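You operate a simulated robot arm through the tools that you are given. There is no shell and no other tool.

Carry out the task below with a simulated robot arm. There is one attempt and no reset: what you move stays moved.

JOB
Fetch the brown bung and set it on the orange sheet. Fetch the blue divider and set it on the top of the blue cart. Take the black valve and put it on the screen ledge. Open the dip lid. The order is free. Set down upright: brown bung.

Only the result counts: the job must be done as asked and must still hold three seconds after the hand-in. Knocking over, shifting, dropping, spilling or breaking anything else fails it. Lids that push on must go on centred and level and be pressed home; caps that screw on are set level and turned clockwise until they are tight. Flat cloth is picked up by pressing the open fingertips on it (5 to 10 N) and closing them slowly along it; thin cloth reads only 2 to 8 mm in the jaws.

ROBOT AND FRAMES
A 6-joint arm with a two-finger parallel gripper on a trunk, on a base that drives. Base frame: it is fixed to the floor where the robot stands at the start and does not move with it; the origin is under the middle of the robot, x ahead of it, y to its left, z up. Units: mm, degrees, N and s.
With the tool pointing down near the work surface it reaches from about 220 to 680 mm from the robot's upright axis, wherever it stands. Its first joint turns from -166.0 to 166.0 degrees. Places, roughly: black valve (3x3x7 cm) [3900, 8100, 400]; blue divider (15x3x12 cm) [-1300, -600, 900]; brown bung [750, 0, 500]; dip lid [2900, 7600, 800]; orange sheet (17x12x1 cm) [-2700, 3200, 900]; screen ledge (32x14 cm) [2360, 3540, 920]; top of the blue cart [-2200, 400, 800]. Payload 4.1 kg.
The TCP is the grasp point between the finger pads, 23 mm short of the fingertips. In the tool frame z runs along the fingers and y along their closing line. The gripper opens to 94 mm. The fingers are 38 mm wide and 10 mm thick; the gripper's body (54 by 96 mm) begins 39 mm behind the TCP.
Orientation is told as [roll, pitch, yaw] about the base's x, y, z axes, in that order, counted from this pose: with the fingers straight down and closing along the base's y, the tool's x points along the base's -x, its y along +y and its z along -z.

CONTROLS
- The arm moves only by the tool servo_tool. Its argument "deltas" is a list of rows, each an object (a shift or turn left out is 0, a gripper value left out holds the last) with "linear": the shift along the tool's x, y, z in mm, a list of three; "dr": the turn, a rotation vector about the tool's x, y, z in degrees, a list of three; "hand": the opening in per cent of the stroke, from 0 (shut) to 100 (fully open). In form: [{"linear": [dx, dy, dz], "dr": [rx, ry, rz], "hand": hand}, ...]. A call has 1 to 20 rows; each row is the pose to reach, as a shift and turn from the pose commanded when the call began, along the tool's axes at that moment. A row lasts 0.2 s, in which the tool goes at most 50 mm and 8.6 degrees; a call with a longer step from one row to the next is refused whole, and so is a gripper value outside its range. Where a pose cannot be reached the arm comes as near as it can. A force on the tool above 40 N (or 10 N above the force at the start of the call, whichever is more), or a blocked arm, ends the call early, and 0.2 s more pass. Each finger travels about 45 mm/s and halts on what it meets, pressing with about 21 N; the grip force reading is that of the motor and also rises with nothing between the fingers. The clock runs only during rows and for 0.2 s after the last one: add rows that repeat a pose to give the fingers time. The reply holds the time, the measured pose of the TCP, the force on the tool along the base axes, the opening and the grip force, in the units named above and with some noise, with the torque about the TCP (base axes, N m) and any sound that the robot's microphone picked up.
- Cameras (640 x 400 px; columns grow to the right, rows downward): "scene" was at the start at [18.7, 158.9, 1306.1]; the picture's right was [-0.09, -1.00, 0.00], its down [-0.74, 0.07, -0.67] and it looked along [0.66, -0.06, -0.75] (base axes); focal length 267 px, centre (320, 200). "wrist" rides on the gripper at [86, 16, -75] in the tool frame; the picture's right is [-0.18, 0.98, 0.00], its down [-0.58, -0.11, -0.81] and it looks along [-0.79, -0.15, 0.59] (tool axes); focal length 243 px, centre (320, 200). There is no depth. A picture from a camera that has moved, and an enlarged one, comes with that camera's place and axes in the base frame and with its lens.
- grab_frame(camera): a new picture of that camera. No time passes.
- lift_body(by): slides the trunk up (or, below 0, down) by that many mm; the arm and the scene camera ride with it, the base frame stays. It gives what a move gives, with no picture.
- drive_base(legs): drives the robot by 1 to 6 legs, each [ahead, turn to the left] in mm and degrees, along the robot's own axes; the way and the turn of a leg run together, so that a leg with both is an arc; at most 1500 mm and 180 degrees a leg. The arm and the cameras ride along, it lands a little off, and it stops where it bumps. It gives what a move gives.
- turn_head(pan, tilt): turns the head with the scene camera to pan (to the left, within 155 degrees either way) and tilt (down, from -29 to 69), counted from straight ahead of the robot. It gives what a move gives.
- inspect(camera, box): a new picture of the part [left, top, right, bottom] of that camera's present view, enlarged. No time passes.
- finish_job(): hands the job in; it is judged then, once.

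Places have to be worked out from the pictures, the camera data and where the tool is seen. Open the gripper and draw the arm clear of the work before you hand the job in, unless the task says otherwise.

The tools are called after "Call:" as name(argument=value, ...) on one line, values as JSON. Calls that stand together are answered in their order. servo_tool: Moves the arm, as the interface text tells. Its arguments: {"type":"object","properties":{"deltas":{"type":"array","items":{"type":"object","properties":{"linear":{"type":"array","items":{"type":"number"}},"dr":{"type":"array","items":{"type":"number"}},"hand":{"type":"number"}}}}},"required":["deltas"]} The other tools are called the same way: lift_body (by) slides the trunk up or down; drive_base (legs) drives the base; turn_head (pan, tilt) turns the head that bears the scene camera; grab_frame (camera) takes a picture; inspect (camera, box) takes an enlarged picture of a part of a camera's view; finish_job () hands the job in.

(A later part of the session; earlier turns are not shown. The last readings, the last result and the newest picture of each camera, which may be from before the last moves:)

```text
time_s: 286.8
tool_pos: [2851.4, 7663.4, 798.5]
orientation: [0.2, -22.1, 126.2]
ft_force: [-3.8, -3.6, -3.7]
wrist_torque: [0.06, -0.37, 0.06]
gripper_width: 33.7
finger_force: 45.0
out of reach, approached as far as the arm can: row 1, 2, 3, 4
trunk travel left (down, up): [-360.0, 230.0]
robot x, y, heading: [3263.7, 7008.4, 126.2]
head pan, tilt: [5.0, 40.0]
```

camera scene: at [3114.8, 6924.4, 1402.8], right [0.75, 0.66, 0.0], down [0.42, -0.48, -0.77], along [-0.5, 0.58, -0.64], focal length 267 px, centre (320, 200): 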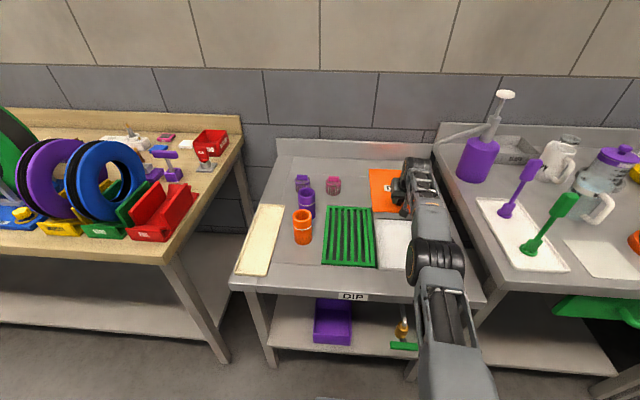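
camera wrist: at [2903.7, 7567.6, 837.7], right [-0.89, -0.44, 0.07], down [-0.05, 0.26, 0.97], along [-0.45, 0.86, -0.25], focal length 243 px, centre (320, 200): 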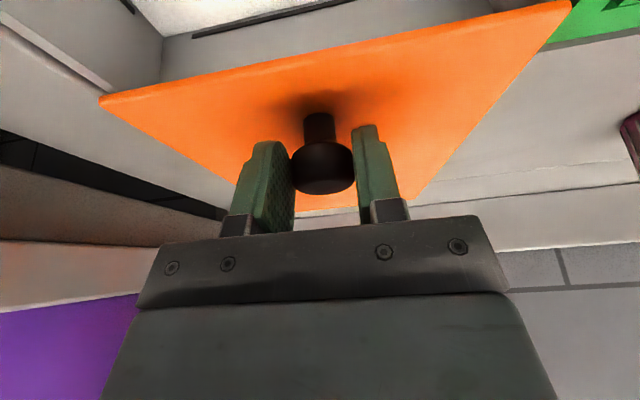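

Arm limit reached again at ~238 mm. I'll let go, lift away and inspect the opening.

Call:
servo_tool(deltas=[{"hand": 40}, {"hand": 55}, {"hand": 68}, {"hand": 70}])

Call:
servo_tool(deltas=[{"linear": [0, 0, -20]}, {"linear": [0, 0, -45]}, {"linear": [10, 0, -75]}, {"linear": [40, 0, -95]}, {"linear": [80, 0, -105]}, {"linear": [120, 0, -115]}, {"linear": [160, 0, -120]}, {"linear": [160, 0, -120]}])

Call:
grab_frame(camera="wrist")

Call:
inspect(camera="scene", box=[310, 130, 490, 290])

```text
time_s: 287.8
tool_pos: [2852.1, 7663.7, 799.3]
orientation: [0.1, -22.1, 126.2]
ft_force: [0.2, 0.1, 0.4]
wrist_torque: [0.02, -0.01, 0.02]
gripper_width: 65.7
finger_force: 0.0
trunk travel left (down, up): [-360.0, 230.0]
robot x, y, heading: [3268.2, 7003.2, 126.5]
head pan, tilt: [5.0, 40.0]
```

```text
time_s: 289.6
tool_pos: [2966.7, 7511.2, 851.7]
orientation: [0.2, -22.2, 126.2]
ft_force: [0.1, 0.1, 0.2]
wrist_torque: [0.02, 0.01, 0.01]
gripper_width: 65.7
finger_force: 0.1
trunk travel left (down, up): [-360.0, 230.0]
robot x, y, heading: [3269.2, 7005.7, 126.2]
head pan, tilt: [5.0, 40.0]
```

```text
taken
camera wrist: at [3019.0, 7413.2, 889.6], right [-0.89, -0.44, 0.07], down [-0.05, 0.25, 0.97], along [-0.45, 0.86, -0.25], focal length 243 px, centre (320, 200)
```

wrist: 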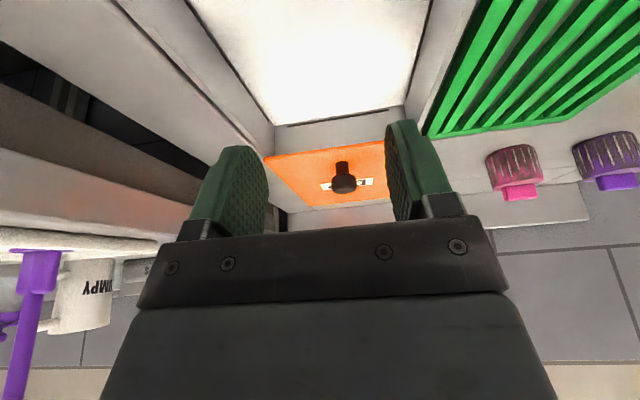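

```text
2.50 times, centred on (400, 210) of scene
camera zoom: at [3115.2, 6924.1, 1402.8], right [0.75, 0.66, 0.0], down [0.42, -0.48, -0.77], along [-0.5, 0.58, -0.64], focal length 667 px, centre (120, 175)
```

zoom: 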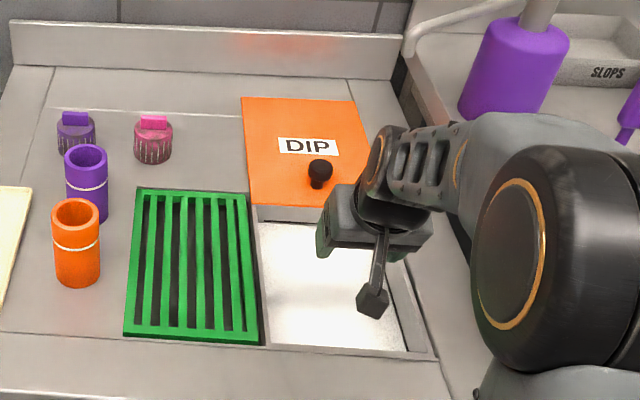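

The tank is essentially fully uncovered. I'll check how close my base is to the table to decide whether a final nudge is possible.

Call:
turn_head(pan=5, tilt=69)

Call:
grab_frame(camera="scene")

Call:
inspect(camera="wrist", box=[200, 80, 460, 230])

```text
time_s: 290.5
tool_pos: [2966.6, 7510.1, 851.2]
orientation: [0.2, -22.1, 126.2]
ft_force: [1.1, -0.2, 0.1]
wrist_torque: [-0.04, 0.01, 0.02]
gripper_width: 65.7
finger_force: 0.0
trunk travel left (down, up): [-360.0, 230.0]
robot x, y, heading: [3272.4, 7004.9, 126.3]
head pan, tilt: [5.0, 68.8]
```

```text
taken
camera scene: at [3134.2, 6902.4, 1366.8], right [0.75, 0.66, 0.0], down [0.61, -0.7, -0.36], along [-0.24, 0.27, -0.93], focal length 267 px, centre (320, 200)
```

scene: 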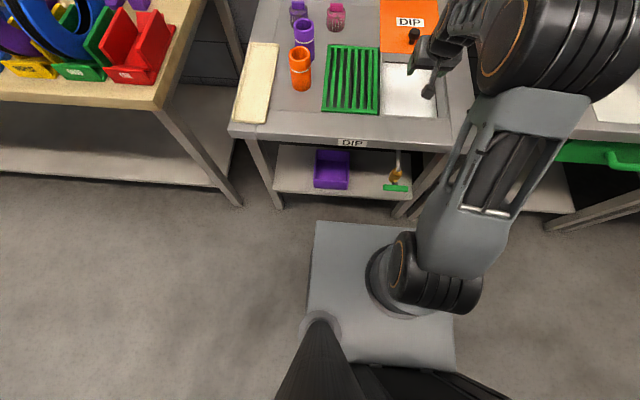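

```text
2.46 times, centred on (330, 155) of wrist
camera zoom: at [3018.8, 7413.5, 889.5], right [-0.89, -0.44, 0.07], down [-0.05, 0.26, 0.97], along [-0.45, 0.86, -0.25], focal length 597 px, centre (295, 311)
```

zoom: 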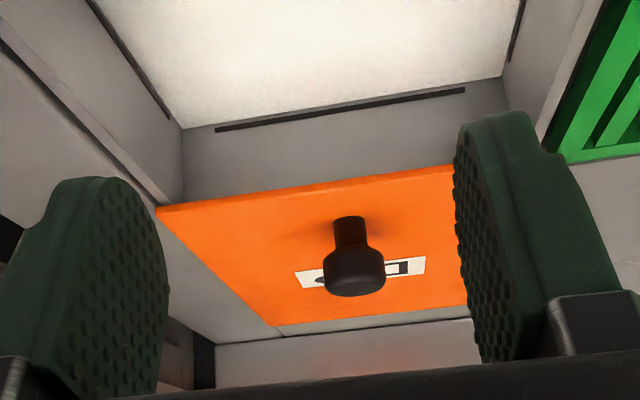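

There's reach left if I push the knob from the front with closed fingers. I'll close them, drop in front of the knob and push gently rearward until it stops.

Call:
servo_tool(deltas=[{"linear": [-20, 1, 5], "hand": 30}, {"linear": [-45, 2, 20], "hand": 0}, {"linear": [-67, 3, 50], "hand": 0}, {"linear": [-67, 3, 78], "hand": 0}, {"linear": [-67, 3, 78], "hand": 0}])

Call:
grab_frame(camera="wrist")

```text
time_s: 291.7
tool_pos: [2910.8, 7580.5, 803.5]
orientation: [0.1, -22.1, 126.2]
ft_force: [-0.2, 0.4, -0.5]
wrist_torque: [0.04, 0.0, -0.03]
gripper_width: 0.1
finger_force: 21.0
trunk travel left (down, up): [-360.0, 230.0]
robot x, y, heading: [3271.1, 7008.3, 126.1]
head pan, tilt: [5.0, 68.8]
```

```text
taken
camera wrist: at [2962.6, 7484.1, 842.4], right [-0.89, -0.44, 0.07], down [-0.05, 0.26, 0.97], along [-0.45, 0.86, -0.25], focal length 243 px, centre (320, 200)
```

wrist: 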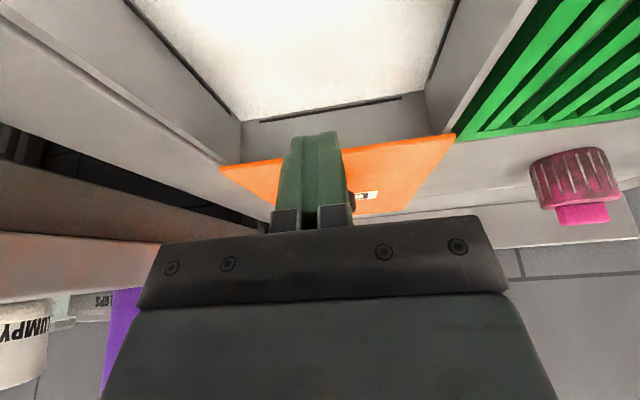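

Call:
servo_tool(deltas=[{"linear": [-14, 4, 3.5]}, {"linear": [-28, 4, 9]}, {"linear": [-42, 4, 15]}, {"linear": [-51, 4, 18.7]}, {"linear": [-60, 4, 22.5]}, {"linear": [-68, 4, 25.7]}, {"linear": [-76, 4, 29]}, {"linear": [-84, 4, 32]}, {"linear": [-90, 4, 34.5]}, {"linear": [-90, 4, 34.5]}])

Call:
grab_frame(camera="wrist")

```text
time_s: 293.9
tool_pos: [2851.1, 7654.4, 806.0]
orientation: [0.2, -22.2, 126.2]
ft_force: [0.7, 0.1, -0.6]
wrist_torque: [-0.03, 0.0, -0.01]
gripper_width: 0.0
finger_force: 21.0
trunk travel left (down, up): [-360.0, 230.0]
robot x, y, heading: [3268.0, 7011.3, 126.0]
head pan, tilt: [5.0, 68.8]
```

```text
taken
camera wrist: at [2902.4, 7558.7, 844.2], right [-0.89, -0.44, 0.07], down [-0.05, 0.26, 0.97], along [-0.45, 0.86, -0.25], focal length 243 px, centre (320, 200)
```

wrist: 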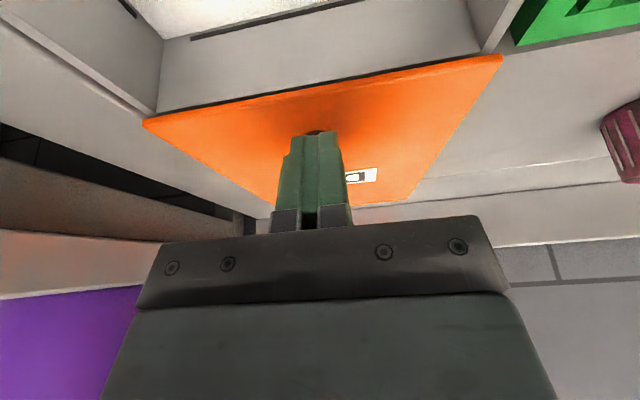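

The lid moved ~30 mm more with almost no resistance. Pushing a little further to see if there's a stop.

Call:
servo_tool(deltas=[{"linear": [-5, 0, 2]}, {"linear": [-10, 0, 4]}, {"linear": [-15, 0, 6]}, {"linear": [-20, 0, 8]}, {"linear": [-20, 0, 8]}])

Call:
turn_head(pan=5, tilt=40)

Call:
inspect(camera="scene", box=[310, 130, 490, 290])

```text
time_s: 295.1
tool_pos: [2848.2, 7658.0, 807.1]
orientation: [0.2, -21.9, 126.2]
ft_force: [11.3, -21.8, -0.7]
wrist_torque: [-0.38, -0.13, 0.08]
gripper_width: 0.0
finger_force: 21.1
out of reach, approached as far as the arm can: row 2, 3, 4, 5
trunk travel left (down, up): [-360.0, 230.0]
robot x, y, heading: [3267.9, 7005.2, 126.2]
head pan, tilt: [5.0, 68.8]
```

```text
time_s: 296.0
tool_pos: [2846.7, 7658.5, 805.7]
orientation: [0.2, -22.0, 126.3]
ft_force: [11.2, -25.1, -3.4]
wrist_torque: [-0.42, -0.16, 0.13]
gripper_width: 0.0
finger_force: 21.0
trunk travel left (down, up): [-360.0, 230.0]
robot x, y, heading: [3266.8, 7006.2, 126.1]
head pan, tilt: [5.0, 40.0]
```

```text
2.50 times, centred on (400, 210) of scene
camera zoom: at [3116.0, 6922.0, 1402.7], right [0.75, 0.66, 0.0], down [0.42, -0.48, -0.77], along [-0.5, 0.58, -0.64], focal length 667 px, centre (120, 175)
```

zoom: 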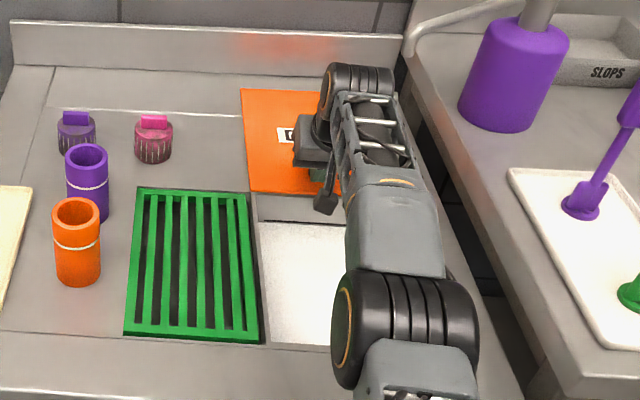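

The stop is reached (27 N) and the tank is fully open. Backing the hand off and restoring it to a neutral pose.

Call:
servo_tool(deltas=[{"linear": [15, 0, -6]}, {"linear": [45, 0, -25]}, {"linear": [75, 0, -55]}, {"linear": [105, 0, -90], "dr": [0, 5, 0]}, {"linear": [140, 0, -120], "dr": [0, 11, 0]}, {"linear": [175, 0, -145], "dr": [0, 17, 0]}, {"linear": [205, 0, -160], "dr": [0, 22, 0]}, {"linear": [240, 0, -165], "dr": [0, 22, 0]}, {"linear": [240, 0, -165], "dr": [0, 22, 0], "hand": 70}])

Call:
drive_base(legs=[[-200, 0]])

Call:
turn_head(pan=-30, tilt=30)

Call:
grab_frame(camera="scene")

```text
time_s: 298.0
tool_pos: [3014.8, 7432.4, 868.3]
orientation: [0.2, -0.1, 126.2]
ft_force: [-0.1, 0.4, -0.1]
wrist_torque: [0.0, -0.02, 0.03]
gripper_width: 32.9
finger_force: 0.2
trunk travel left (down, up): [-360.0, 230.0]
robot x, y, heading: [3271.2, 7007.9, 126.3]
head pan, tilt: [5.0, 40.0]
```

```text
time_s: 299.6
tool_pos: [3134.7, 7266.5, 868.0]
orientation: [0.2, 0.0, 126.4]
ft_force: [-0.1, -0.3, -0.5]
wrist_torque: [0.0, 0.0, 0.05]
gripper_width: 65.6
finger_force: 0.2
trunk travel left (down, up): [-360.0, 230.0]
robot x, y, heading: [3390.4, 6838.2, 126.4]
head pan, tilt: [5.0, 40.0]
```

```text
time_s: 300.7
tool_pos: [3135.3, 7266.7, 868.7]
orientation: [0.1, -0.1, 126.3]
ft_force: [-0.7, 0.0, 0.6]
wrist_torque: [0.0, 0.0, 0.01]
gripper_width: 65.5
finger_force: 0.0
trunk travel left (down, up): [-360.0, 230.0]
robot x, y, heading: [3390.8, 6840.0, 126.6]
head pan, tilt: [-30.0, 30.0]
```

```text
taken
camera scene: at [3282.6, 6783.8, 1418.2], right [0.99, 0.11, 0.0], down [0.06, -0.5, -0.87], along [-0.1, 0.86, -0.5], focal length 267 px, centre (320, 200)
```

scene: 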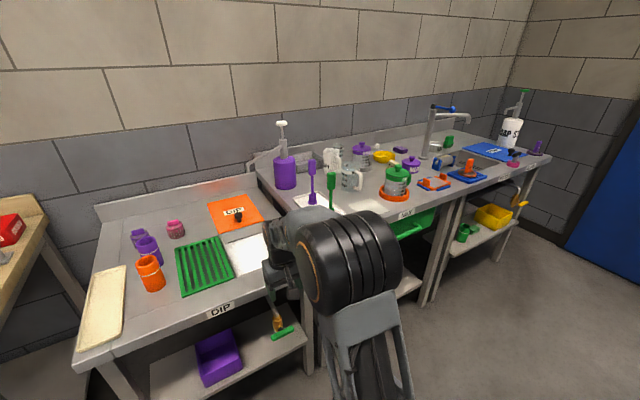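

Now for the valve on the sink bench's lower shelf. I'll draw the hand in and move 1150 mm along the wall to face it.

Call:
servo_tool(deltas=[{"linear": [40, 0, 0]}, {"linear": [80, 0, 0]}, {"linear": [120, 0, 0]}, {"linear": [120, 0, 0]}])

Call:
drive_base(legs=[[0, -90], [1120, 0], [0, 90]])

Call:
turn_head(pan=20, tilt=50)

Call:
grab_frame(camera="scene")

Call:
grab_frame(camera="wrist")

```text
time_s: 301.7
tool_pos: [3205.5, 7168.2, 869.9]
orientation: [0.3, -0.1, 126.3]
ft_force: [-0.3, 0.3, 0.4]
wrist_torque: [0.05, 0.03, 0.05]
gripper_width: 65.8
finger_force: 0.0
trunk travel left (down, up): [-360.0, 230.0]
robot x, y, heading: [3391.2, 6840.3, 126.5]
head pan, tilt: [-30.0, 30.0]
```

```text
time_s: 314.9
tool_pos: [4081.9, 7875.8, 870.1]
orientation: [0.2, -0.1, 127.2]
ft_force: [-0.1, 0.5, -0.3]
wrist_torque: [0.03, 0.01, 0.0]
gripper_width: 65.7
finger_force: 0.1
trunk travel left (down, up): [-360.0, 230.0]
robot x, y, heading: [4274.0, 7551.2, 127.1]
head pan, tilt: [-30.0, 30.0]
```

```text
time_s: 316.1
tool_pos: [4081.3, 7876.3, 869.9]
orientation: [0.2, -0.1, 127.2]
ft_force: [0.6, -0.8, 0.3]
wrist_torque: [0.0, 0.0, 0.02]
gripper_width: 65.8
finger_force: 0.1
trunk travel left (down, up): [-360.0, 230.0]
robot x, y, heading: [4272.5, 7550.9, 127.4]
head pan, tilt: [20.0, 50.0]
```

```text
taken
camera scene: at [4110.4, 7443.9, 1388.7], right [0.54, 0.84, 0.0], down [0.64, -0.41, -0.64], along [-0.54, 0.35, -0.77], focal length 267 px, centre (320, 200)
```

scene: 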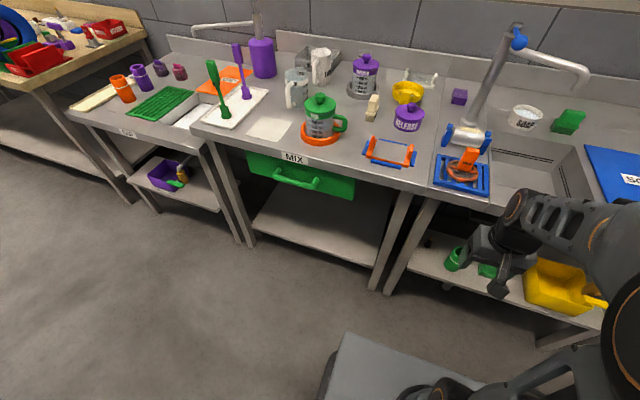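

```text
taken
camera wrist: at [4122.0, 7797.1, 945.6], right [-0.89, -0.45, 0.0], down [-0.26, 0.53, 0.81], along [-0.36, 0.72, -0.59], focal length 243 px, centre (320, 200)
```

wrist: 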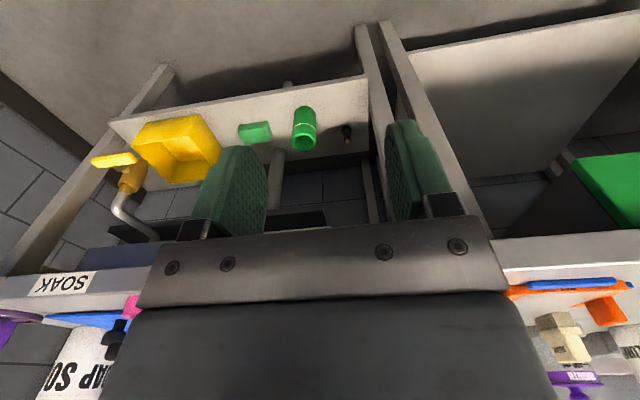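

Call:
inspect(camera="wrist", box=[220, 80, 400, 200])

Call:
inspect(camera="scene", box=[390, 200, 570, 320])

```text
3.33 times, centred on (310, 140) of wrist
camera zoom: at [4122.0, 7797.1, 945.6], right [-0.89, -0.45, 0.0], down [-0.26, 0.53, 0.81], along [-0.36, 0.72, -0.59], focal length 809 px, centre (353, 400)
```

zoom: 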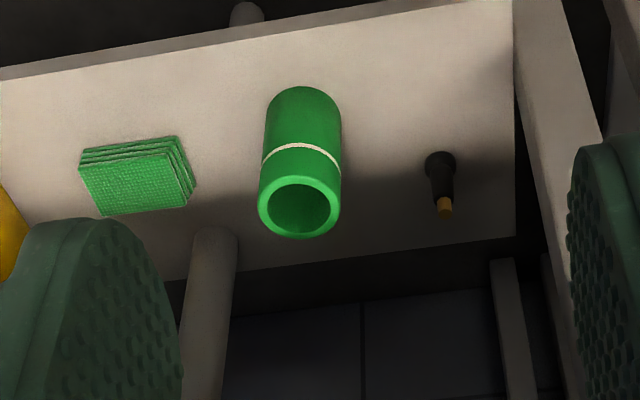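

```text
3.33 times, centred on (480, 260) of scene
camera zoom: at [4110.4, 7443.9, 1388.7], right [0.54, 0.84, 0.0], down [0.64, -0.41, -0.64], along [-0.54, 0.35, -0.77], focal length 889 px, centre (-213, 0)
```

zoom: 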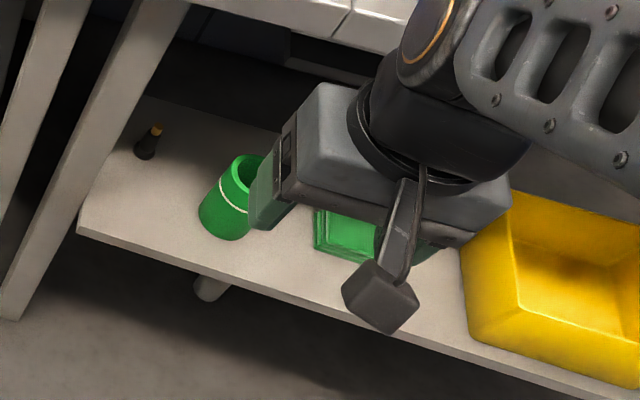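

The black valve stands on the lower shelf near its left end at about [3868, 8142], shelf z≈394, ~65 mm tall. I'll lower the trunk fully, drive a bit nearer, and go in low with a 22° tilt.

Call:
lift_body(by=-355)

Call:
drive_base(legs=[[0, -1], [60, 0]])

Call:
servo_tool(deltas=[{"linear": [-10, 0, 10], "dr": [0, -4, 0], "hand": 55}, {"linear": [-20, 0, 20], "dr": [0, -8, 0]}, {"linear": [-30, 0, 30], "dr": [0, -12, 0]}, {"linear": [-40, 0, 40], "dr": [0, -16, 0]}, {"linear": [-50, 0, 50], "dr": [0, -20, 0]}, {"linear": [-55, 0, 50], "dr": [0, -22, 0]}, {"linear": [-55, 0, 50], "dr": [0, -22, 0]}])

Call:
grab_frame(camera="wrist")

Call:
turn_head(pan=5, tilt=35)

Call:
grab_frame(camera="scene")

```text
time_s: 319.6
tool_pos: [4081.1, 7874.6, 514.5]
orientation: [0.2, -0.1, 127.2]
ft_force: [-0.5, -0.1, -0.6]
wrist_torque: [-0.02, -0.02, 0.0]
gripper_width: 65.8
finger_force: 0.0
trunk travel left (down, up): [-5.0, 585.0]
robot x, y, heading: [4268.7, 7551.3, 127.2]
head pan, tilt: [20.0, 50.0]
```

```text
time_s: 320.9
tool_pos: [4051.1, 7928.1, 514.8]
orientation: [0.2, -0.1, 126.3]
ft_force: [0.3, -0.9, -0.4]
wrist_torque: [-0.01, -0.01, -0.02]
gripper_width: 65.5
finger_force: 0.0
trunk travel left (down, up): [-5.0, 585.0]
robot x, y, heading: [4238.1, 7599.9, 126.2]
head pan, tilt: [20.0, 50.0]
```

```text
time_s: 322.5
tool_pos: [4018.4, 7972.2, 464.8]
orientation: [0.1, -22.2, 126.2]
ft_force: [-0.2, 1.2, 0.5]
wrist_torque: [-0.03, 0.02, 0.01]
gripper_width: 51.7
finger_force: 0.0
trunk travel left (down, up): [-5.0, 585.0]
robot x, y, heading: [4234.0, 7598.9, 126.3]
head pan, tilt: [20.0, 50.0]
```

```text
taken
camera wrist: at [4070.3, 7875.9, 502.6], right [-0.89, -0.44, 0.07], down [-0.05, 0.26, 0.97], along [-0.45, 0.86, -0.25], focal length 243 px, centre (320, 200)
```

wrist: 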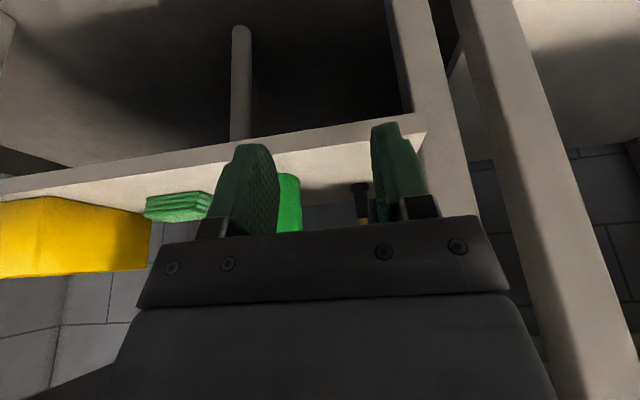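

```text
time_s: 323.2
tool_pos: [4018.1, 7971.6, 465.0]
orientation: [0.2, -22.1, 126.3]
ft_force: [0.1, -0.2, 0.7]
wrist_torque: [-0.01, -0.01, 0.01]
gripper_width: 51.5
finger_force: 0.1
trunk travel left (down, up): [-5.0, 585.0]
robot x, y, heading: [4234.9, 7598.2, 126.4]
head pan, tilt: [5.0, 35.0]
```

```text
taken
camera scene: at [4078.7, 7518.9, 1055.3], right [0.75, 0.66, 0.0], down [0.38, -0.43, -0.82], along [-0.54, 0.61, -0.57], focal length 267 px, centre (320, 200)
```

scene: 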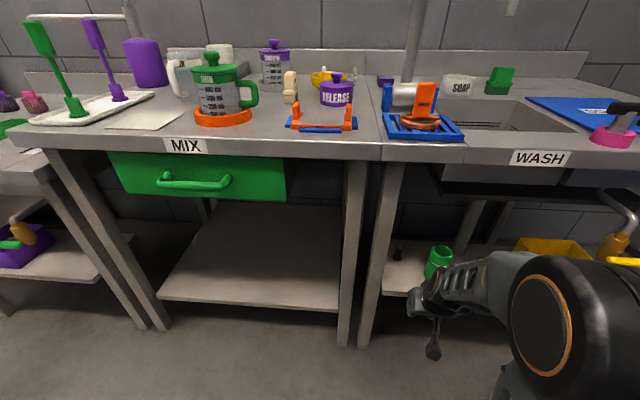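

The valve stands just left of my centre line; the bench leg's inner face is ~57 mm left of it. I'll go in keeping 6 mm to the right, to a pre-grasp 100 mm short.

Call:
servo_tool(deltas=[{"linear": [-25, 4, 16]}, {"linear": [-50, 8, 32]}, {"linear": [-78, 12, 48]}, {"linear": [-104, 15, 64]}, {"linear": [-104, 15, 64]}])

Call:
grab_frame(camera="wrist")

Call:
inspect(camera="scene", box=[340, 180, 560, 340])

```text
time_s: 324.4
tool_pos: [3933.0, 8060.1, 447.4]
orientation: [0.3, -22.1, 126.1]
ft_force: [-0.4, -0.1, 0.8]
wrist_torque: [0.0, -0.02, 0.01]
gripper_width: 51.8
finger_force: 0.0
trunk travel left (down, up): [-5.0, 585.0]
robot x, y, heading: [4236.2, 7596.6, 126.4]
head pan, tilt: [5.0, 35.0]
```

```text
taken
camera wrist: at [3986.4, 7963.6, 484.5], right [-0.89, -0.44, 0.07], down [-0.05, 0.26, 0.97], along [-0.45, 0.86, -0.25], focal length 243 px, centre (320, 200)
```

wrist: 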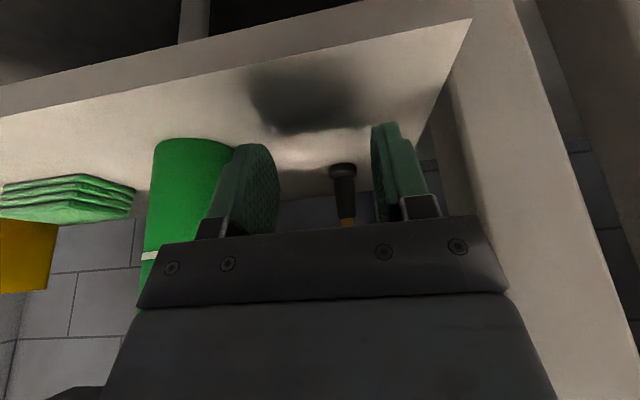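

```text
2.50 times, centred on (450, 260) of scene
camera zoom: at [4078.7, 7518.9, 1055.4], right [0.75, 0.66, 0.0], down [0.38, -0.43, -0.82], along [-0.54, 0.62, -0.57], focal length 667 px, centre (-5, 50)
```

zoom: 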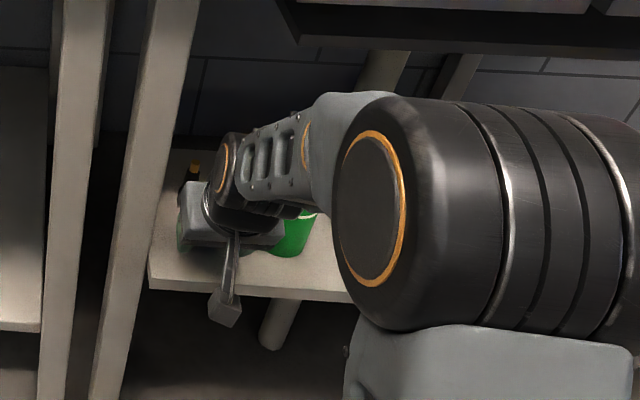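

Aligned. Moving in the last 100 mm at grip height.

Call:
servo_tool(deltas=[{"linear": [-18, 0.5, 11]}, {"linear": [-36, 1, 21]}, {"linear": [-54, 1.5, 32]}, {"linear": [-72, 2, 42]}, {"linear": [-84, 2, 49]}, {"linear": [-84, 2, 49]}])

Call:
grab_frame(camera="wrist")

Call:
inspect(camera="scene", box=[340, 180, 560, 340])

```text
time_s: 325.8
tool_pos: [3875.7, 8137.1, 432.2]
orientation: [0.2, -22.1, 126.1]
ft_force: [-0.2, -0.7, -0.9]
wrist_torque: [-0.01, -0.01, 0.01]
gripper_width: 51.8
finger_force: 0.1
trunk travel left (down, up): [-5.0, 585.0]
robot x, y, heading: [4233.2, 7603.0, 126.3]
head pan, tilt: [5.0, 35.0]
```

```text
taken
camera wrist: at [3927.2, 8040.1, 470.1], right [-0.89, -0.44, 0.07], down [-0.05, 0.26, 0.97], along [-0.45, 0.86, -0.25], focal length 243 px, centre (320, 200)
```

wrist: 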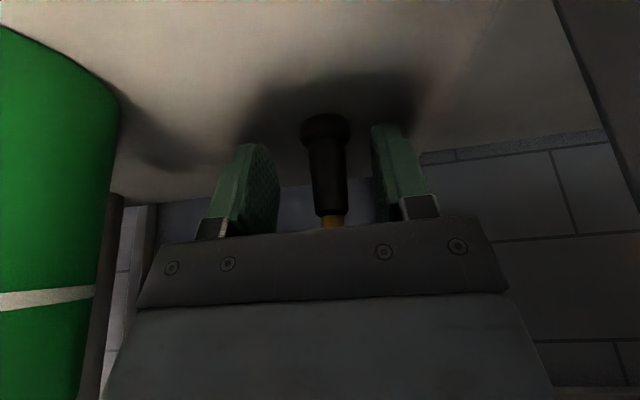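

```text
2.50 times, centred on (450, 260) of scene
camera zoom: at [4078.7, 7518.9, 1055.4], right [0.75, 0.66, 0.0], down [0.38, -0.43, -0.82], along [-0.54, 0.62, -0.57], focal length 667 px, centre (-5, 50)
```

zoom: 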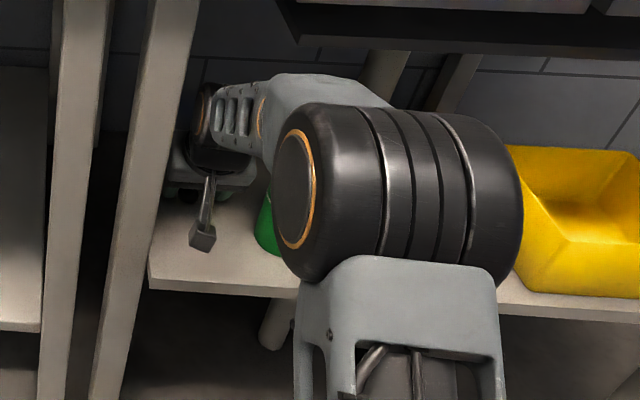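

The valve is between the pads. Closing.

Call:
servo_tool(deltas=[{"hand": 46}, {"hand": 38}, {"hand": 30}, {"hand": 22}, {"hand": 14}, {"hand": 8}, {"hand": 8}])

Call:
grab_frame(camera="wrist")

```text
time_s: 327.4
tool_pos: [3875.3, 8136.1, 432.4]
orientation: [0.3, -22.0, 126.1]
ft_force: [-1.7, -0.5, 1.7]
wrist_torque: [0.02, -0.02, -0.02]
gripper_width: 23.3
finger_force: 21.7
trunk travel left (down, up): [-5.0, 585.0]
robot x, y, heading: [4233.2, 7601.0, 126.3]
head pan, tilt: [5.0, 35.0]
```

```text
taken
camera wrist: at [3927.4, 8040.0, 470.2], right [-0.89, -0.44, 0.07], down [-0.05, 0.26, 0.97], along [-0.45, 0.86, -0.25], focal length 243 px, centre (320, 200)
```

wrist: 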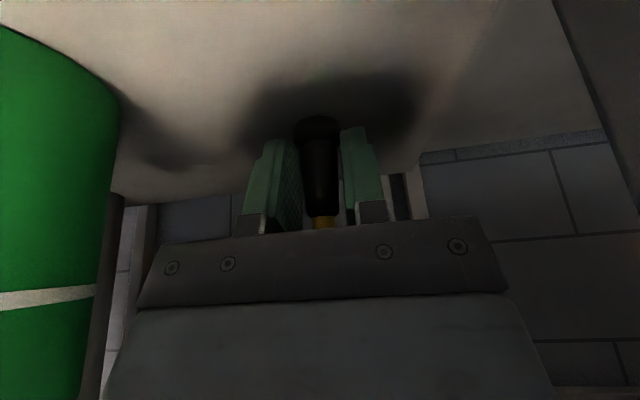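

Gripped (23 mm). Lift 25 mm, then straight back out.

Call:
servo_tool(deltas=[{"linear": [-4, 0, -9]}, {"linear": [-7, 0, -17]}, {"linear": [-9.4, 0, -23]}, {"linear": [15, -1, -33]}, {"linear": [45, -2, -45]}, {"linear": [78, -2, -58]}, {"linear": [111, -2, -72]}, {"linear": [144, -2, -85]}, {"linear": [176, -2, -98]}, {"linear": [176, -2, -98]}])

Call:
grab_frame(camera="wrist")

Call:
grab_frame(camera="scene")

```text
time_s: 329.6
tool_pos: [3997.8, 7977.2, 454.9]
orientation: [0.2, -22.1, 126.2]
ft_force: [0.1, -0.7, -1.0]
wrist_torque: [-0.01, -0.02, 0.0]
gripper_width: 23.3
finger_force: 21.2
trunk travel left (down, up): [-5.0, 585.0]
robot x, y, heading: [4237.0, 7602.6, 126.4]
head pan, tilt: [5.0, 35.0]
```

```text
taken
camera wrist: at [4049.8, 7880.3, 493.2], right [-0.89, -0.44, 0.07], down [-0.05, 0.26, 0.97], along [-0.45, 0.86, -0.25], focal length 243 px, centre (320, 200)
```

wrist: 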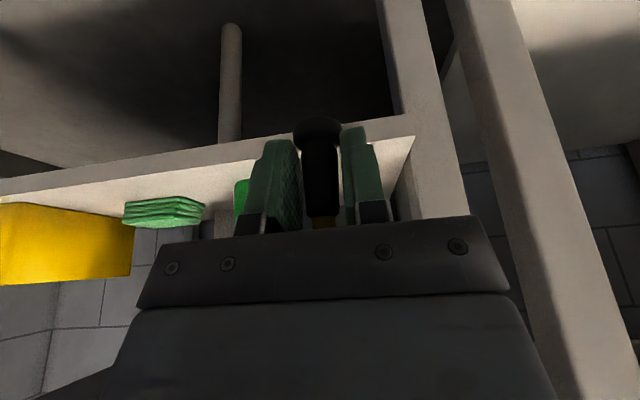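

```text
taken
camera scene: at [4078.7, 7519.0, 1055.4], right [0.75, 0.66, 0.0], down [0.38, -0.43, -0.82], along [-0.54, 0.62, -0.57], focal length 267 px, centre (320, 200)
```

scene: 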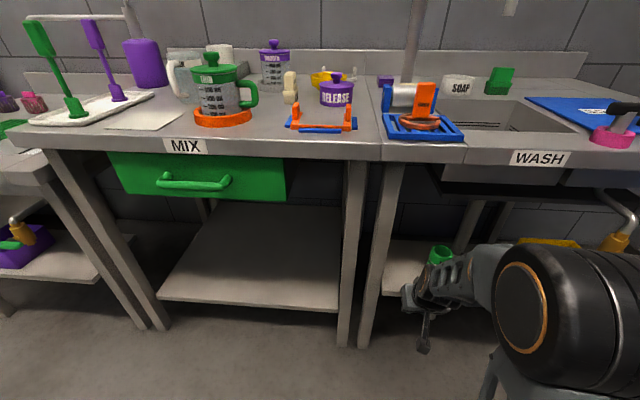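

Valve secured. I'll back away, raise the trunk, and drive back along the corridor toward the screen ledge area to look at it.

Call:
drive_base(legs=[[-350, 0]])

Call:
lift_body(by=400)

Call:
drive_base(legs=[[0, 90], [1400, 0], [1400, 0]])

Call:
turn_head(pan=45, tilt=15)

Call:
grab_frame(camera="scene")

Call:
turn_head(pan=0, tilt=15)

Call:
grab_frame(camera="scene")

```text
time_s: 331.9
tool_pos: [4203.3, 7695.8, 454.6]
orientation: [0.2, -22.1, 126.4]
ft_force: [-0.1, -0.1, 0.5]
wrist_torque: [0.01, -0.01, 0.01]
gripper_width: 23.2
finger_force: 20.7
trunk travel left (down, up): [-5.0, 585.0]
robot x, y, heading: [4441.3, 7318.2, 126.4]
head pan, tilt: [5.0, 35.0]
```

```text
time_s: 335.7
tool_pos: [4203.8, 7695.8, 854.5]
orientation: [0.3, -22.0, 126.3]
ft_force: [0.4, 0.3, -0.6]
wrist_torque: [0.02, -0.01, 0.01]
gripper_width: 23.4
finger_force: 20.8
trunk travel left (down, up): [-405.0, 185.0]
robot x, y, heading: [4442.3, 7320.9, 126.3]
head pan, tilt: [5.0, 35.0]
```

```text
time_s: 353.0
tool_pos: [1800.4, 5455.7, 855.1]
orientation: [0.1, -22.0, -144.2]
ft_force: [0.5, 0.9, 0.1]
wrist_torque: [0.02, -0.02, -0.02]
gripper_width: 23.4
finger_force: 20.9
trunk travel left (down, up): [-405.0, 185.0]
robot x, y, heading: [2180.1, 5691.5, -144.3]
head pan, tilt: [5.0, 35.0]
```

```text
time_s: 354.1
tool_pos: [1800.8, 5456.8, 855.6]
orientation: [0.2, -22.0, -144.2]
ft_force: [0.2, -1.1, -0.8]
wrist_torque: [-0.01, -0.03, 0.02]
gripper_width: 23.2
finger_force: 20.7
trunk travel left (down, up): [-405.0, 185.0]
robot x, y, heading: [2180.5, 5689.7, -144.1]
head pan, tilt: [45.0, 15.0]
```

```text
taken
camera scene: at [2310.9, 5498.5, 1487.3], right [-0.99, 0.16, 0.0], down [0.04, 0.26, -0.97], along [-0.15, -0.95, -0.26], focal length 267 px, centre (320, 200)
```

scene: 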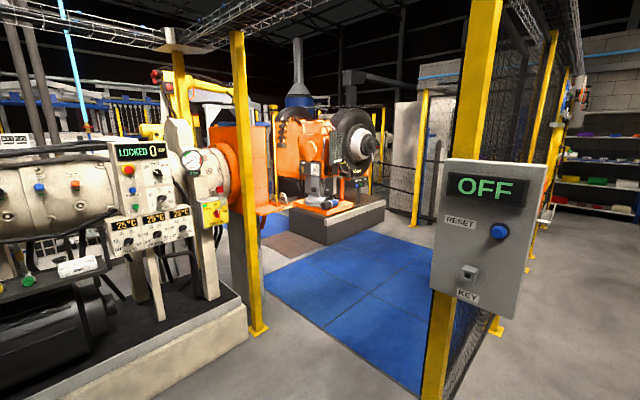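

```text
time_s: 355.2
tool_pos: [1801.8, 5456.6, 854.9]
orientation: [0.2, -22.1, -144.2]
ft_force: [0.0, -0.5, 0.1]
wrist_torque: [0.01, 0.03, 0.02]
gripper_width: 23.1
finger_force: 20.7
trunk travel left (down, up): [-405.0, 185.0]
robot x, y, heading: [2179.3, 5691.7, -144.3]
head pan, tilt: [0.0, 15.0]
```

```text
taken
camera scene: at [2250.1, 5535.9, 1487.4], right [-0.59, 0.81, 0.0], down [0.21, 0.15, -0.97], along [-0.78, -0.57, -0.26], focal length 267 px, centre (320, 200)
```

scene: 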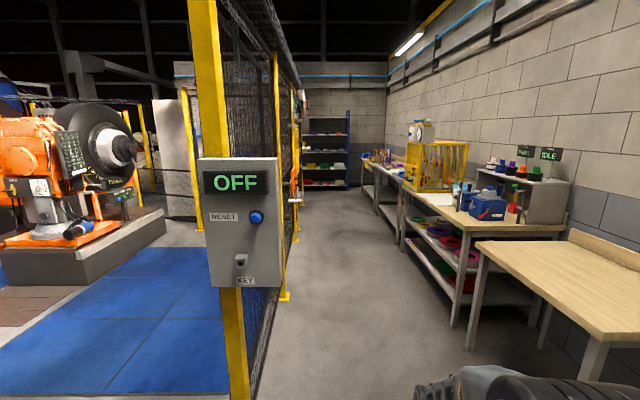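

Call:
turn_head(pan=55, tilt=20)

Call:
inspect(camera="scene", box=[200, 80, 440, 240])

Call:
inspect(camera="scene", box=[260, 130, 380, 210])

```text
time_s: 356.5
tool_pos: [1800.1, 5455.6, 854.8]
orientation: [0.2, -22.1, -144.2]
ft_force: [0.7, -1.1, 0.0]
wrist_torque: [0.01, 0.0, 0.04]
gripper_width: 23.2
finger_force: 21.1
trunk travel left (down, up): [-405.0, 185.0]
robot x, y, heading: [2177.6, 5692.6, -144.2]
head pan, tilt: [55.0, 20.0]
```

```text
2.50 times, centred on (320, 160) of scene
camera zoom: at [2327.1, 5497.6, 1479.2], right [-1.0, -0.02, 0.0], down [-0.01, 0.34, -0.94], along [0.01, -0.94, -0.34], focal length 667 px, centre (320, 300)
```

zoom: 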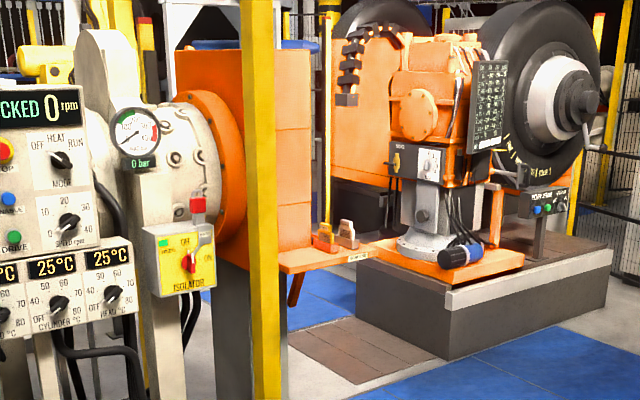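

```text
5.00 times, centred on (320, 170) of scene
camera zoom: at [2327.1, 5497.6, 1479.2], right [-1.0, -0.02, 0.0], down [-0.01, 0.34, -0.94], along [0.01, -0.94, -0.34], focal length 1334 px, centre (320, 350)
```

zoom: 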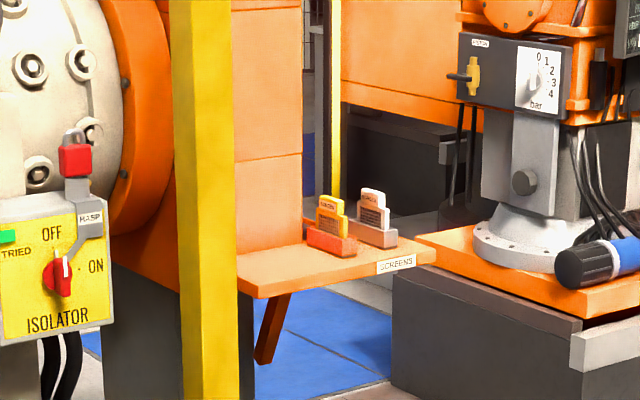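

The screen ledge is the orange shelf marked SCREENS, ~320 mm long, front edge from about [2466, 3674] to [2171, 3500], with two screens at its rear. I'll drive around via open floor to stand in front of it.

Call:
drive_base(legs=[[0, 78.5], [1070, 0], [0, -78]])

Call:
turn_head(pan=0, tilt=25)

Call:
grab_frame(camera="scene")

Call:
turn_head(pan=50, tilt=25)

Call:
grab_frame(camera="scene")

```text
time_s: 368.9
tool_pos: [2261.9, 4455.8, 855.4]
orientation: [0.2, -22.2, -144.1]
ft_force: [-0.5, 0.1, -0.6]
wrist_torque: [-0.01, -0.03, 0.0]
gripper_width: 23.5
finger_force: 21.5
trunk travel left (down, up): [-405.0, 185.0]
robot x, y, heading: [2637.5, 4689.7, -143.9]
head pan, tilt: [55.0, 20.0]
```

```text
time_s: 370.1
tool_pos: [2260.8, 4456.6, 855.1]
orientation: [0.2, -22.2, -144.1]
ft_force: [0.1, -0.2, -0.2]
wrist_torque: [-0.01, 0.02, 0.01]
gripper_width: 23.3
finger_force: 20.8
trunk travel left (down, up): [-405.0, 185.0]
robot x, y, heading: [2638.2, 4694.9, -144.0]
head pan, tilt: [0.0, 25.0]
```

```text
taken
camera scene: at [2712.2, 4538.3, 1471.2], right [-0.59, 0.81, 0.0], down [0.34, 0.25, -0.91], along [-0.73, -0.53, -0.42], focal length 267 px, centre (320, 200)
```

scene: 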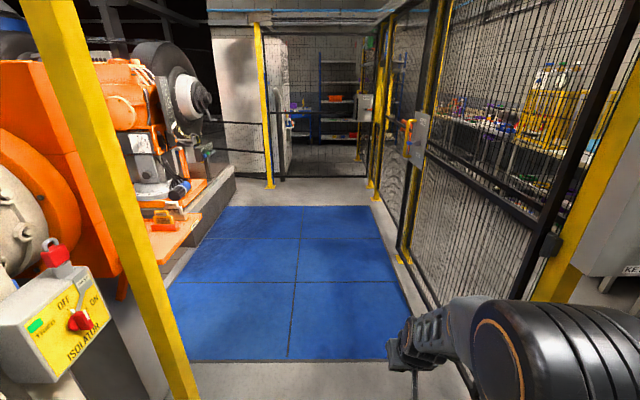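

```text
time_s: 371.3
tool_pos: [2262.8, 4456.9, 855.4]
orientation: [0.2, -22.0, -144.1]
ft_force: [0.3, 0.4, 0.1]
wrist_torque: [-0.01, 0.02, 0.0]
gripper_width: 23.3
finger_force: 21.0
trunk travel left (down, up): [-405.0, 185.0]
robot x, y, heading: [2638.4, 4694.0, -144.1]
head pan, tilt: [50.0, 25.0]
```

```text
taken
camera scene: at [2780.3, 4500.7, 1471.2], right [-1.0, 0.07, 0.0], down [0.03, 0.42, -0.91], along [-0.06, -0.9, -0.42], focal length 267 px, centre (320, 200)
```

scene: 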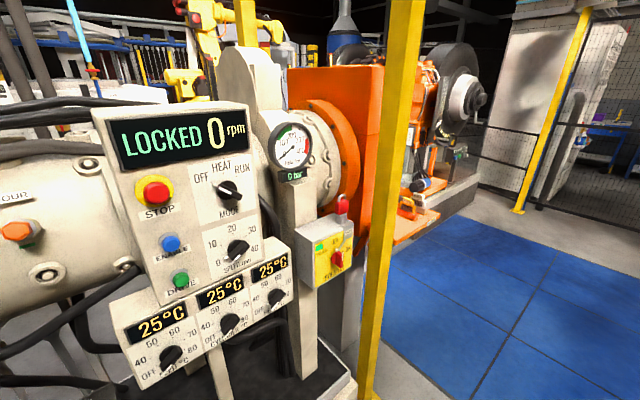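

Clear floor ahead (blue mats). Drive 890 mm, then turn left to face the ledge.

Call:
drive_base(legs=[[890, 0], [0, 90]])

Call:
turn_head(pan=0, tilt=35)

Call:
grab_frame(camera="scene")

Call:
grab_frame(camera="wrist")

```text
time_s: 379.8
tool_pos: [2149.3, 3784.2, 854.8]
orientation: [0.2, -22.1, -54.4]
ft_force: [-0.2, 0.1, -0.5]
wrist_torque: [-0.02, -0.01, 0.05]
gripper_width: 15.2
finger_force: 21.1
trunk travel left (down, up): [-405.0, 185.0]
robot x, y, heading: [1913.1, 4162.7, -54.1]
head pan, tilt: [50.0, 25.0]
```

```text
time_s: 381.0
tool_pos: [2149.0, 3784.1, 855.6]
orientation: [0.2, -22.1, -54.3]
ft_force: [-0.6, 0.4, 0.4]
wrist_torque: [0.01, -0.03, -0.01]
gripper_width: 15.2
finger_force: 21.2
trunk travel left (down, up): [-405.0, 185.0]
robot x, y, heading: [1912.4, 4165.8, -54.0]
head pan, tilt: [0.0, 35.0]
```

```text
taken
camera scene: at [2066.3, 4237.4, 1455.4], right [-0.81, -0.59, 0.0], down [-0.34, 0.47, -0.82], along [0.48, -0.66, -0.57], focal length 267 px, centre (320, 200)
```

scene: 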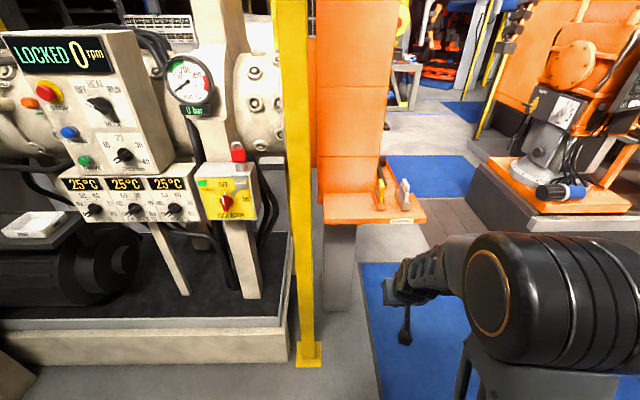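

```text
taken
camera wrist: at [2099.7, 3882.0, 893.2], right [0.9, 0.43, 0.07], down [0.05, -0.26, 0.97], along [0.44, -0.86, -0.25], focal length 243 px, centre (320, 200)
```

wrist: 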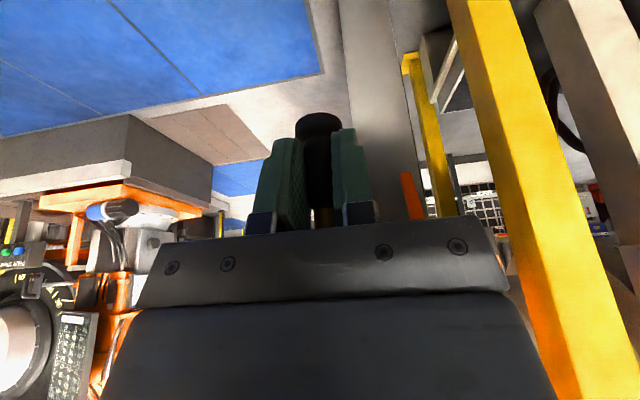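

The grip width dropped to 15 mm while turning, so I check the valve in the fingers.

Call:
inspect(camera="wrist", box=[220, 90, 420, 240])

Call:
inspect(camera="scene", box=[300, 150, 480, 360])

```text
2.67 times, centred on (320, 165) of wrist
camera zoom: at [2099.7, 3882.0, 893.2], right [0.9, 0.43, 0.07], down [0.05, -0.26, 0.97], along [0.44, -0.86, -0.25], focal length 647 px, centre (320, 293)
```

zoom: 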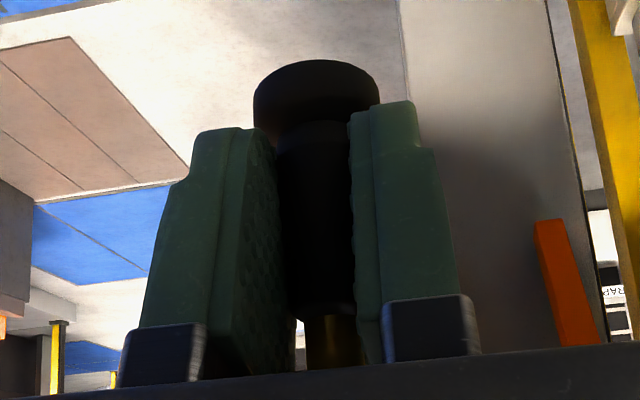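

```text
1.90 times, centred on (390, 255) of scene
camera zoom: at [2066.3, 4237.4, 1455.4], right [-0.81, -0.59, 0.0], down [-0.34, 0.47, -0.82], along [0.48, -0.66, -0.57], focal length 508 px, centre (187, 95)
```

zoom: 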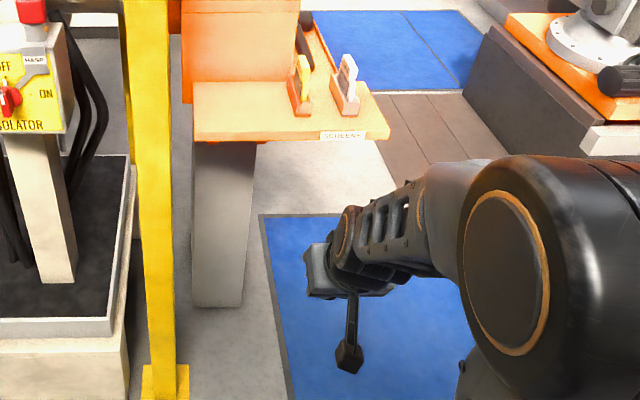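

The valve has only settled a few mm (flange now just below the fingertips, body held at 15 mm), still upright. Ledge top computes to z≈917, front edge at its near side; free spot left of the two screens. I'll raise 140 mm and go 120 mm closer.

Call:
lift_body(by=140)

Call:
drive_base(legs=[[120, 0]])

Call:
turn_head(pan=0, tilt=40)

Call:
inspect(camera="scene", box=[280, 100, 480, 260])

Call:
grab_frame(camera="wrist")

```text
time_s: 382.7
tool_pos: [2149.0, 3785.4, 995.7]
orientation: [0.2, -22.1, -54.3]
ft_force: [0.2, -0.6, -0.4]
wrist_torque: [0.0, 0.03, 0.03]
gripper_width: 15.4
finger_force: 20.9
trunk travel left (down, up): [-545.0, 45.0]
robot x, y, heading: [1916.8, 4160.9, -54.0]
head pan, tilt: [0.0, 35.0]
```

```text
time_s: 383.9
tool_pos: [2218.3, 3684.3, 995.5]
orientation: [0.2, -22.1, -54.6]
ft_force: [0.1, -1.5, 0.9]
wrist_torque: [0.01, 0.01, -0.05]
gripper_width: 15.2
finger_force: 21.0
trunk travel left (down, up): [-545.0, 45.0]
robot x, y, heading: [1988.5, 4065.4, -54.4]
head pan, tilt: [0.0, 35.0]
```

```text
time_s: 384.6
tool_pos: [2217.0, 3685.9, 995.2]
orientation: [0.2, -22.1, -54.6]
ft_force: [-0.1, 0.4, -0.1]
wrist_torque: [-0.01, 0.0, 0.01]
gripper_width: 15.1
finger_force: 21.0
trunk travel left (down, up): [-545.0, 45.0]
robot x, y, heading: [1981.8, 4062.9, -54.2]
head pan, tilt: [0.0, 40.0]
```

```text
2.50 times, centred on (380, 180) of scene
camera zoom: at [2135.3, 4141.0, 1587.9], right [-0.81, -0.58, 0.0], down [-0.37, 0.52, -0.77], along [0.45, -0.62, -0.64], focal length 667 px, centre (170, 250)
```

zoom: 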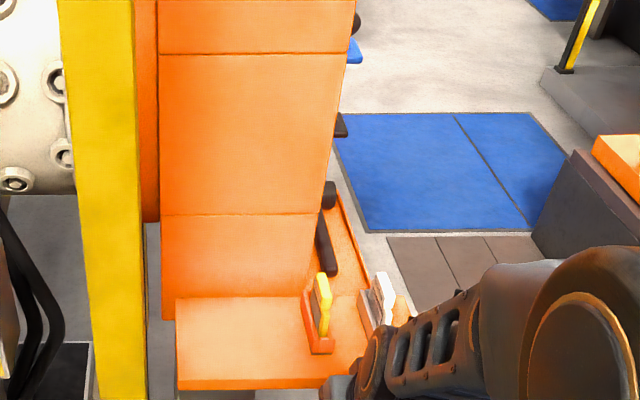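

```text
taken
camera wrist: at [2169.3, 3783.1, 1033.2], right [0.9, 0.43, 0.07], down [0.05, -0.26, 0.97], along [0.44, -0.86, -0.25], focal length 243 px, centre (320, 200)
```

wrist: 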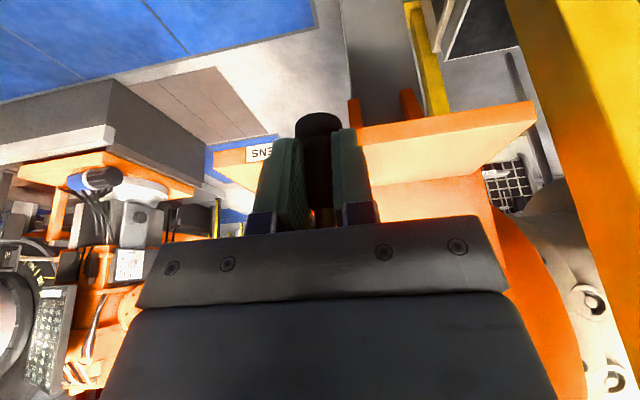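

The free part of the ledge is left of the first screen. I'll shift left 108 mm in front of the ledge, then forward over it, all at safe height and gently.

Call:
servo_tool(deltas=[{"linear": [0, 25, 0]}, {"linear": [0, 55, 0]}, {"linear": [0, 85, 0]}, {"linear": [0, 108, 0]}, {"linear": [-25, 108, 11]}, {"linear": [-58, 108, 24]}, {"linear": [-92, 108, 38]}, {"linear": [-125, 108, 52]}, {"linear": [-153, 108, 70]}, {"linear": [-153, 108, 78]}, {"linear": [-153, 108, 78]}])

Call:
grab_frame(camera="wrist")

Call:
inspect(camera="scene", box=[280, 100, 480, 260])

```text
time_s: 387.0
tool_pos: [2405.4, 3607.4, 979.4]
orientation: [0.2, -22.0, -54.7]
ft_force: [0.0, -0.2, 0.3]
wrist_torque: [-0.03, 0.0, -0.01]
gripper_width: 15.0
finger_force: 21.0
trunk travel left (down, up): [-545.0, 45.0]
robot x, y, heading: [1986.3, 4067.2, -54.5]
head pan, tilt: [0.0, 40.0]
```

```text
taken
camera wrist: at [2356.8, 3705.9, 1017.3], right [0.9, 0.43, 0.07], down [0.05, -0.26, 0.97], along [0.44, -0.86, -0.25], focal length 243 px, centre (320, 200)
```

wrist: 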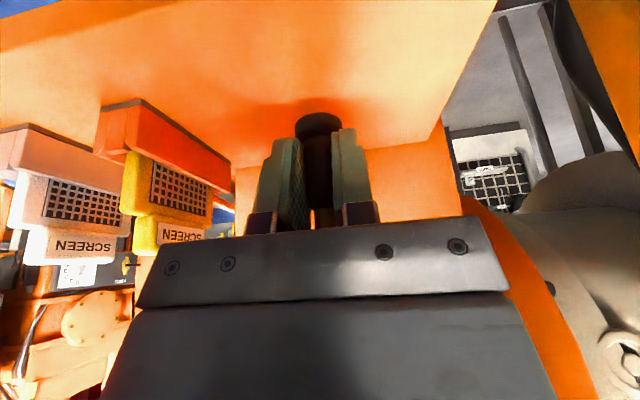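

```text
2.50 times, centred on (380, 180) of scene
camera zoom: at [2135.2, 4141.3, 1587.8], right [-0.81, -0.58, 0.0], down [-0.37, 0.52, -0.77], along [0.45, -0.62, -0.64], focal length 667 px, centre (170, 250)
```

zoom: 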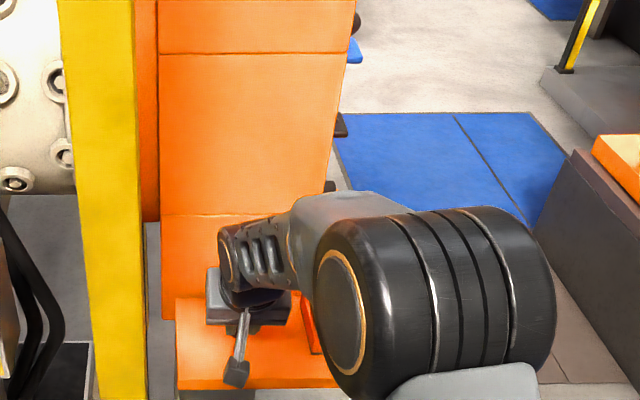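

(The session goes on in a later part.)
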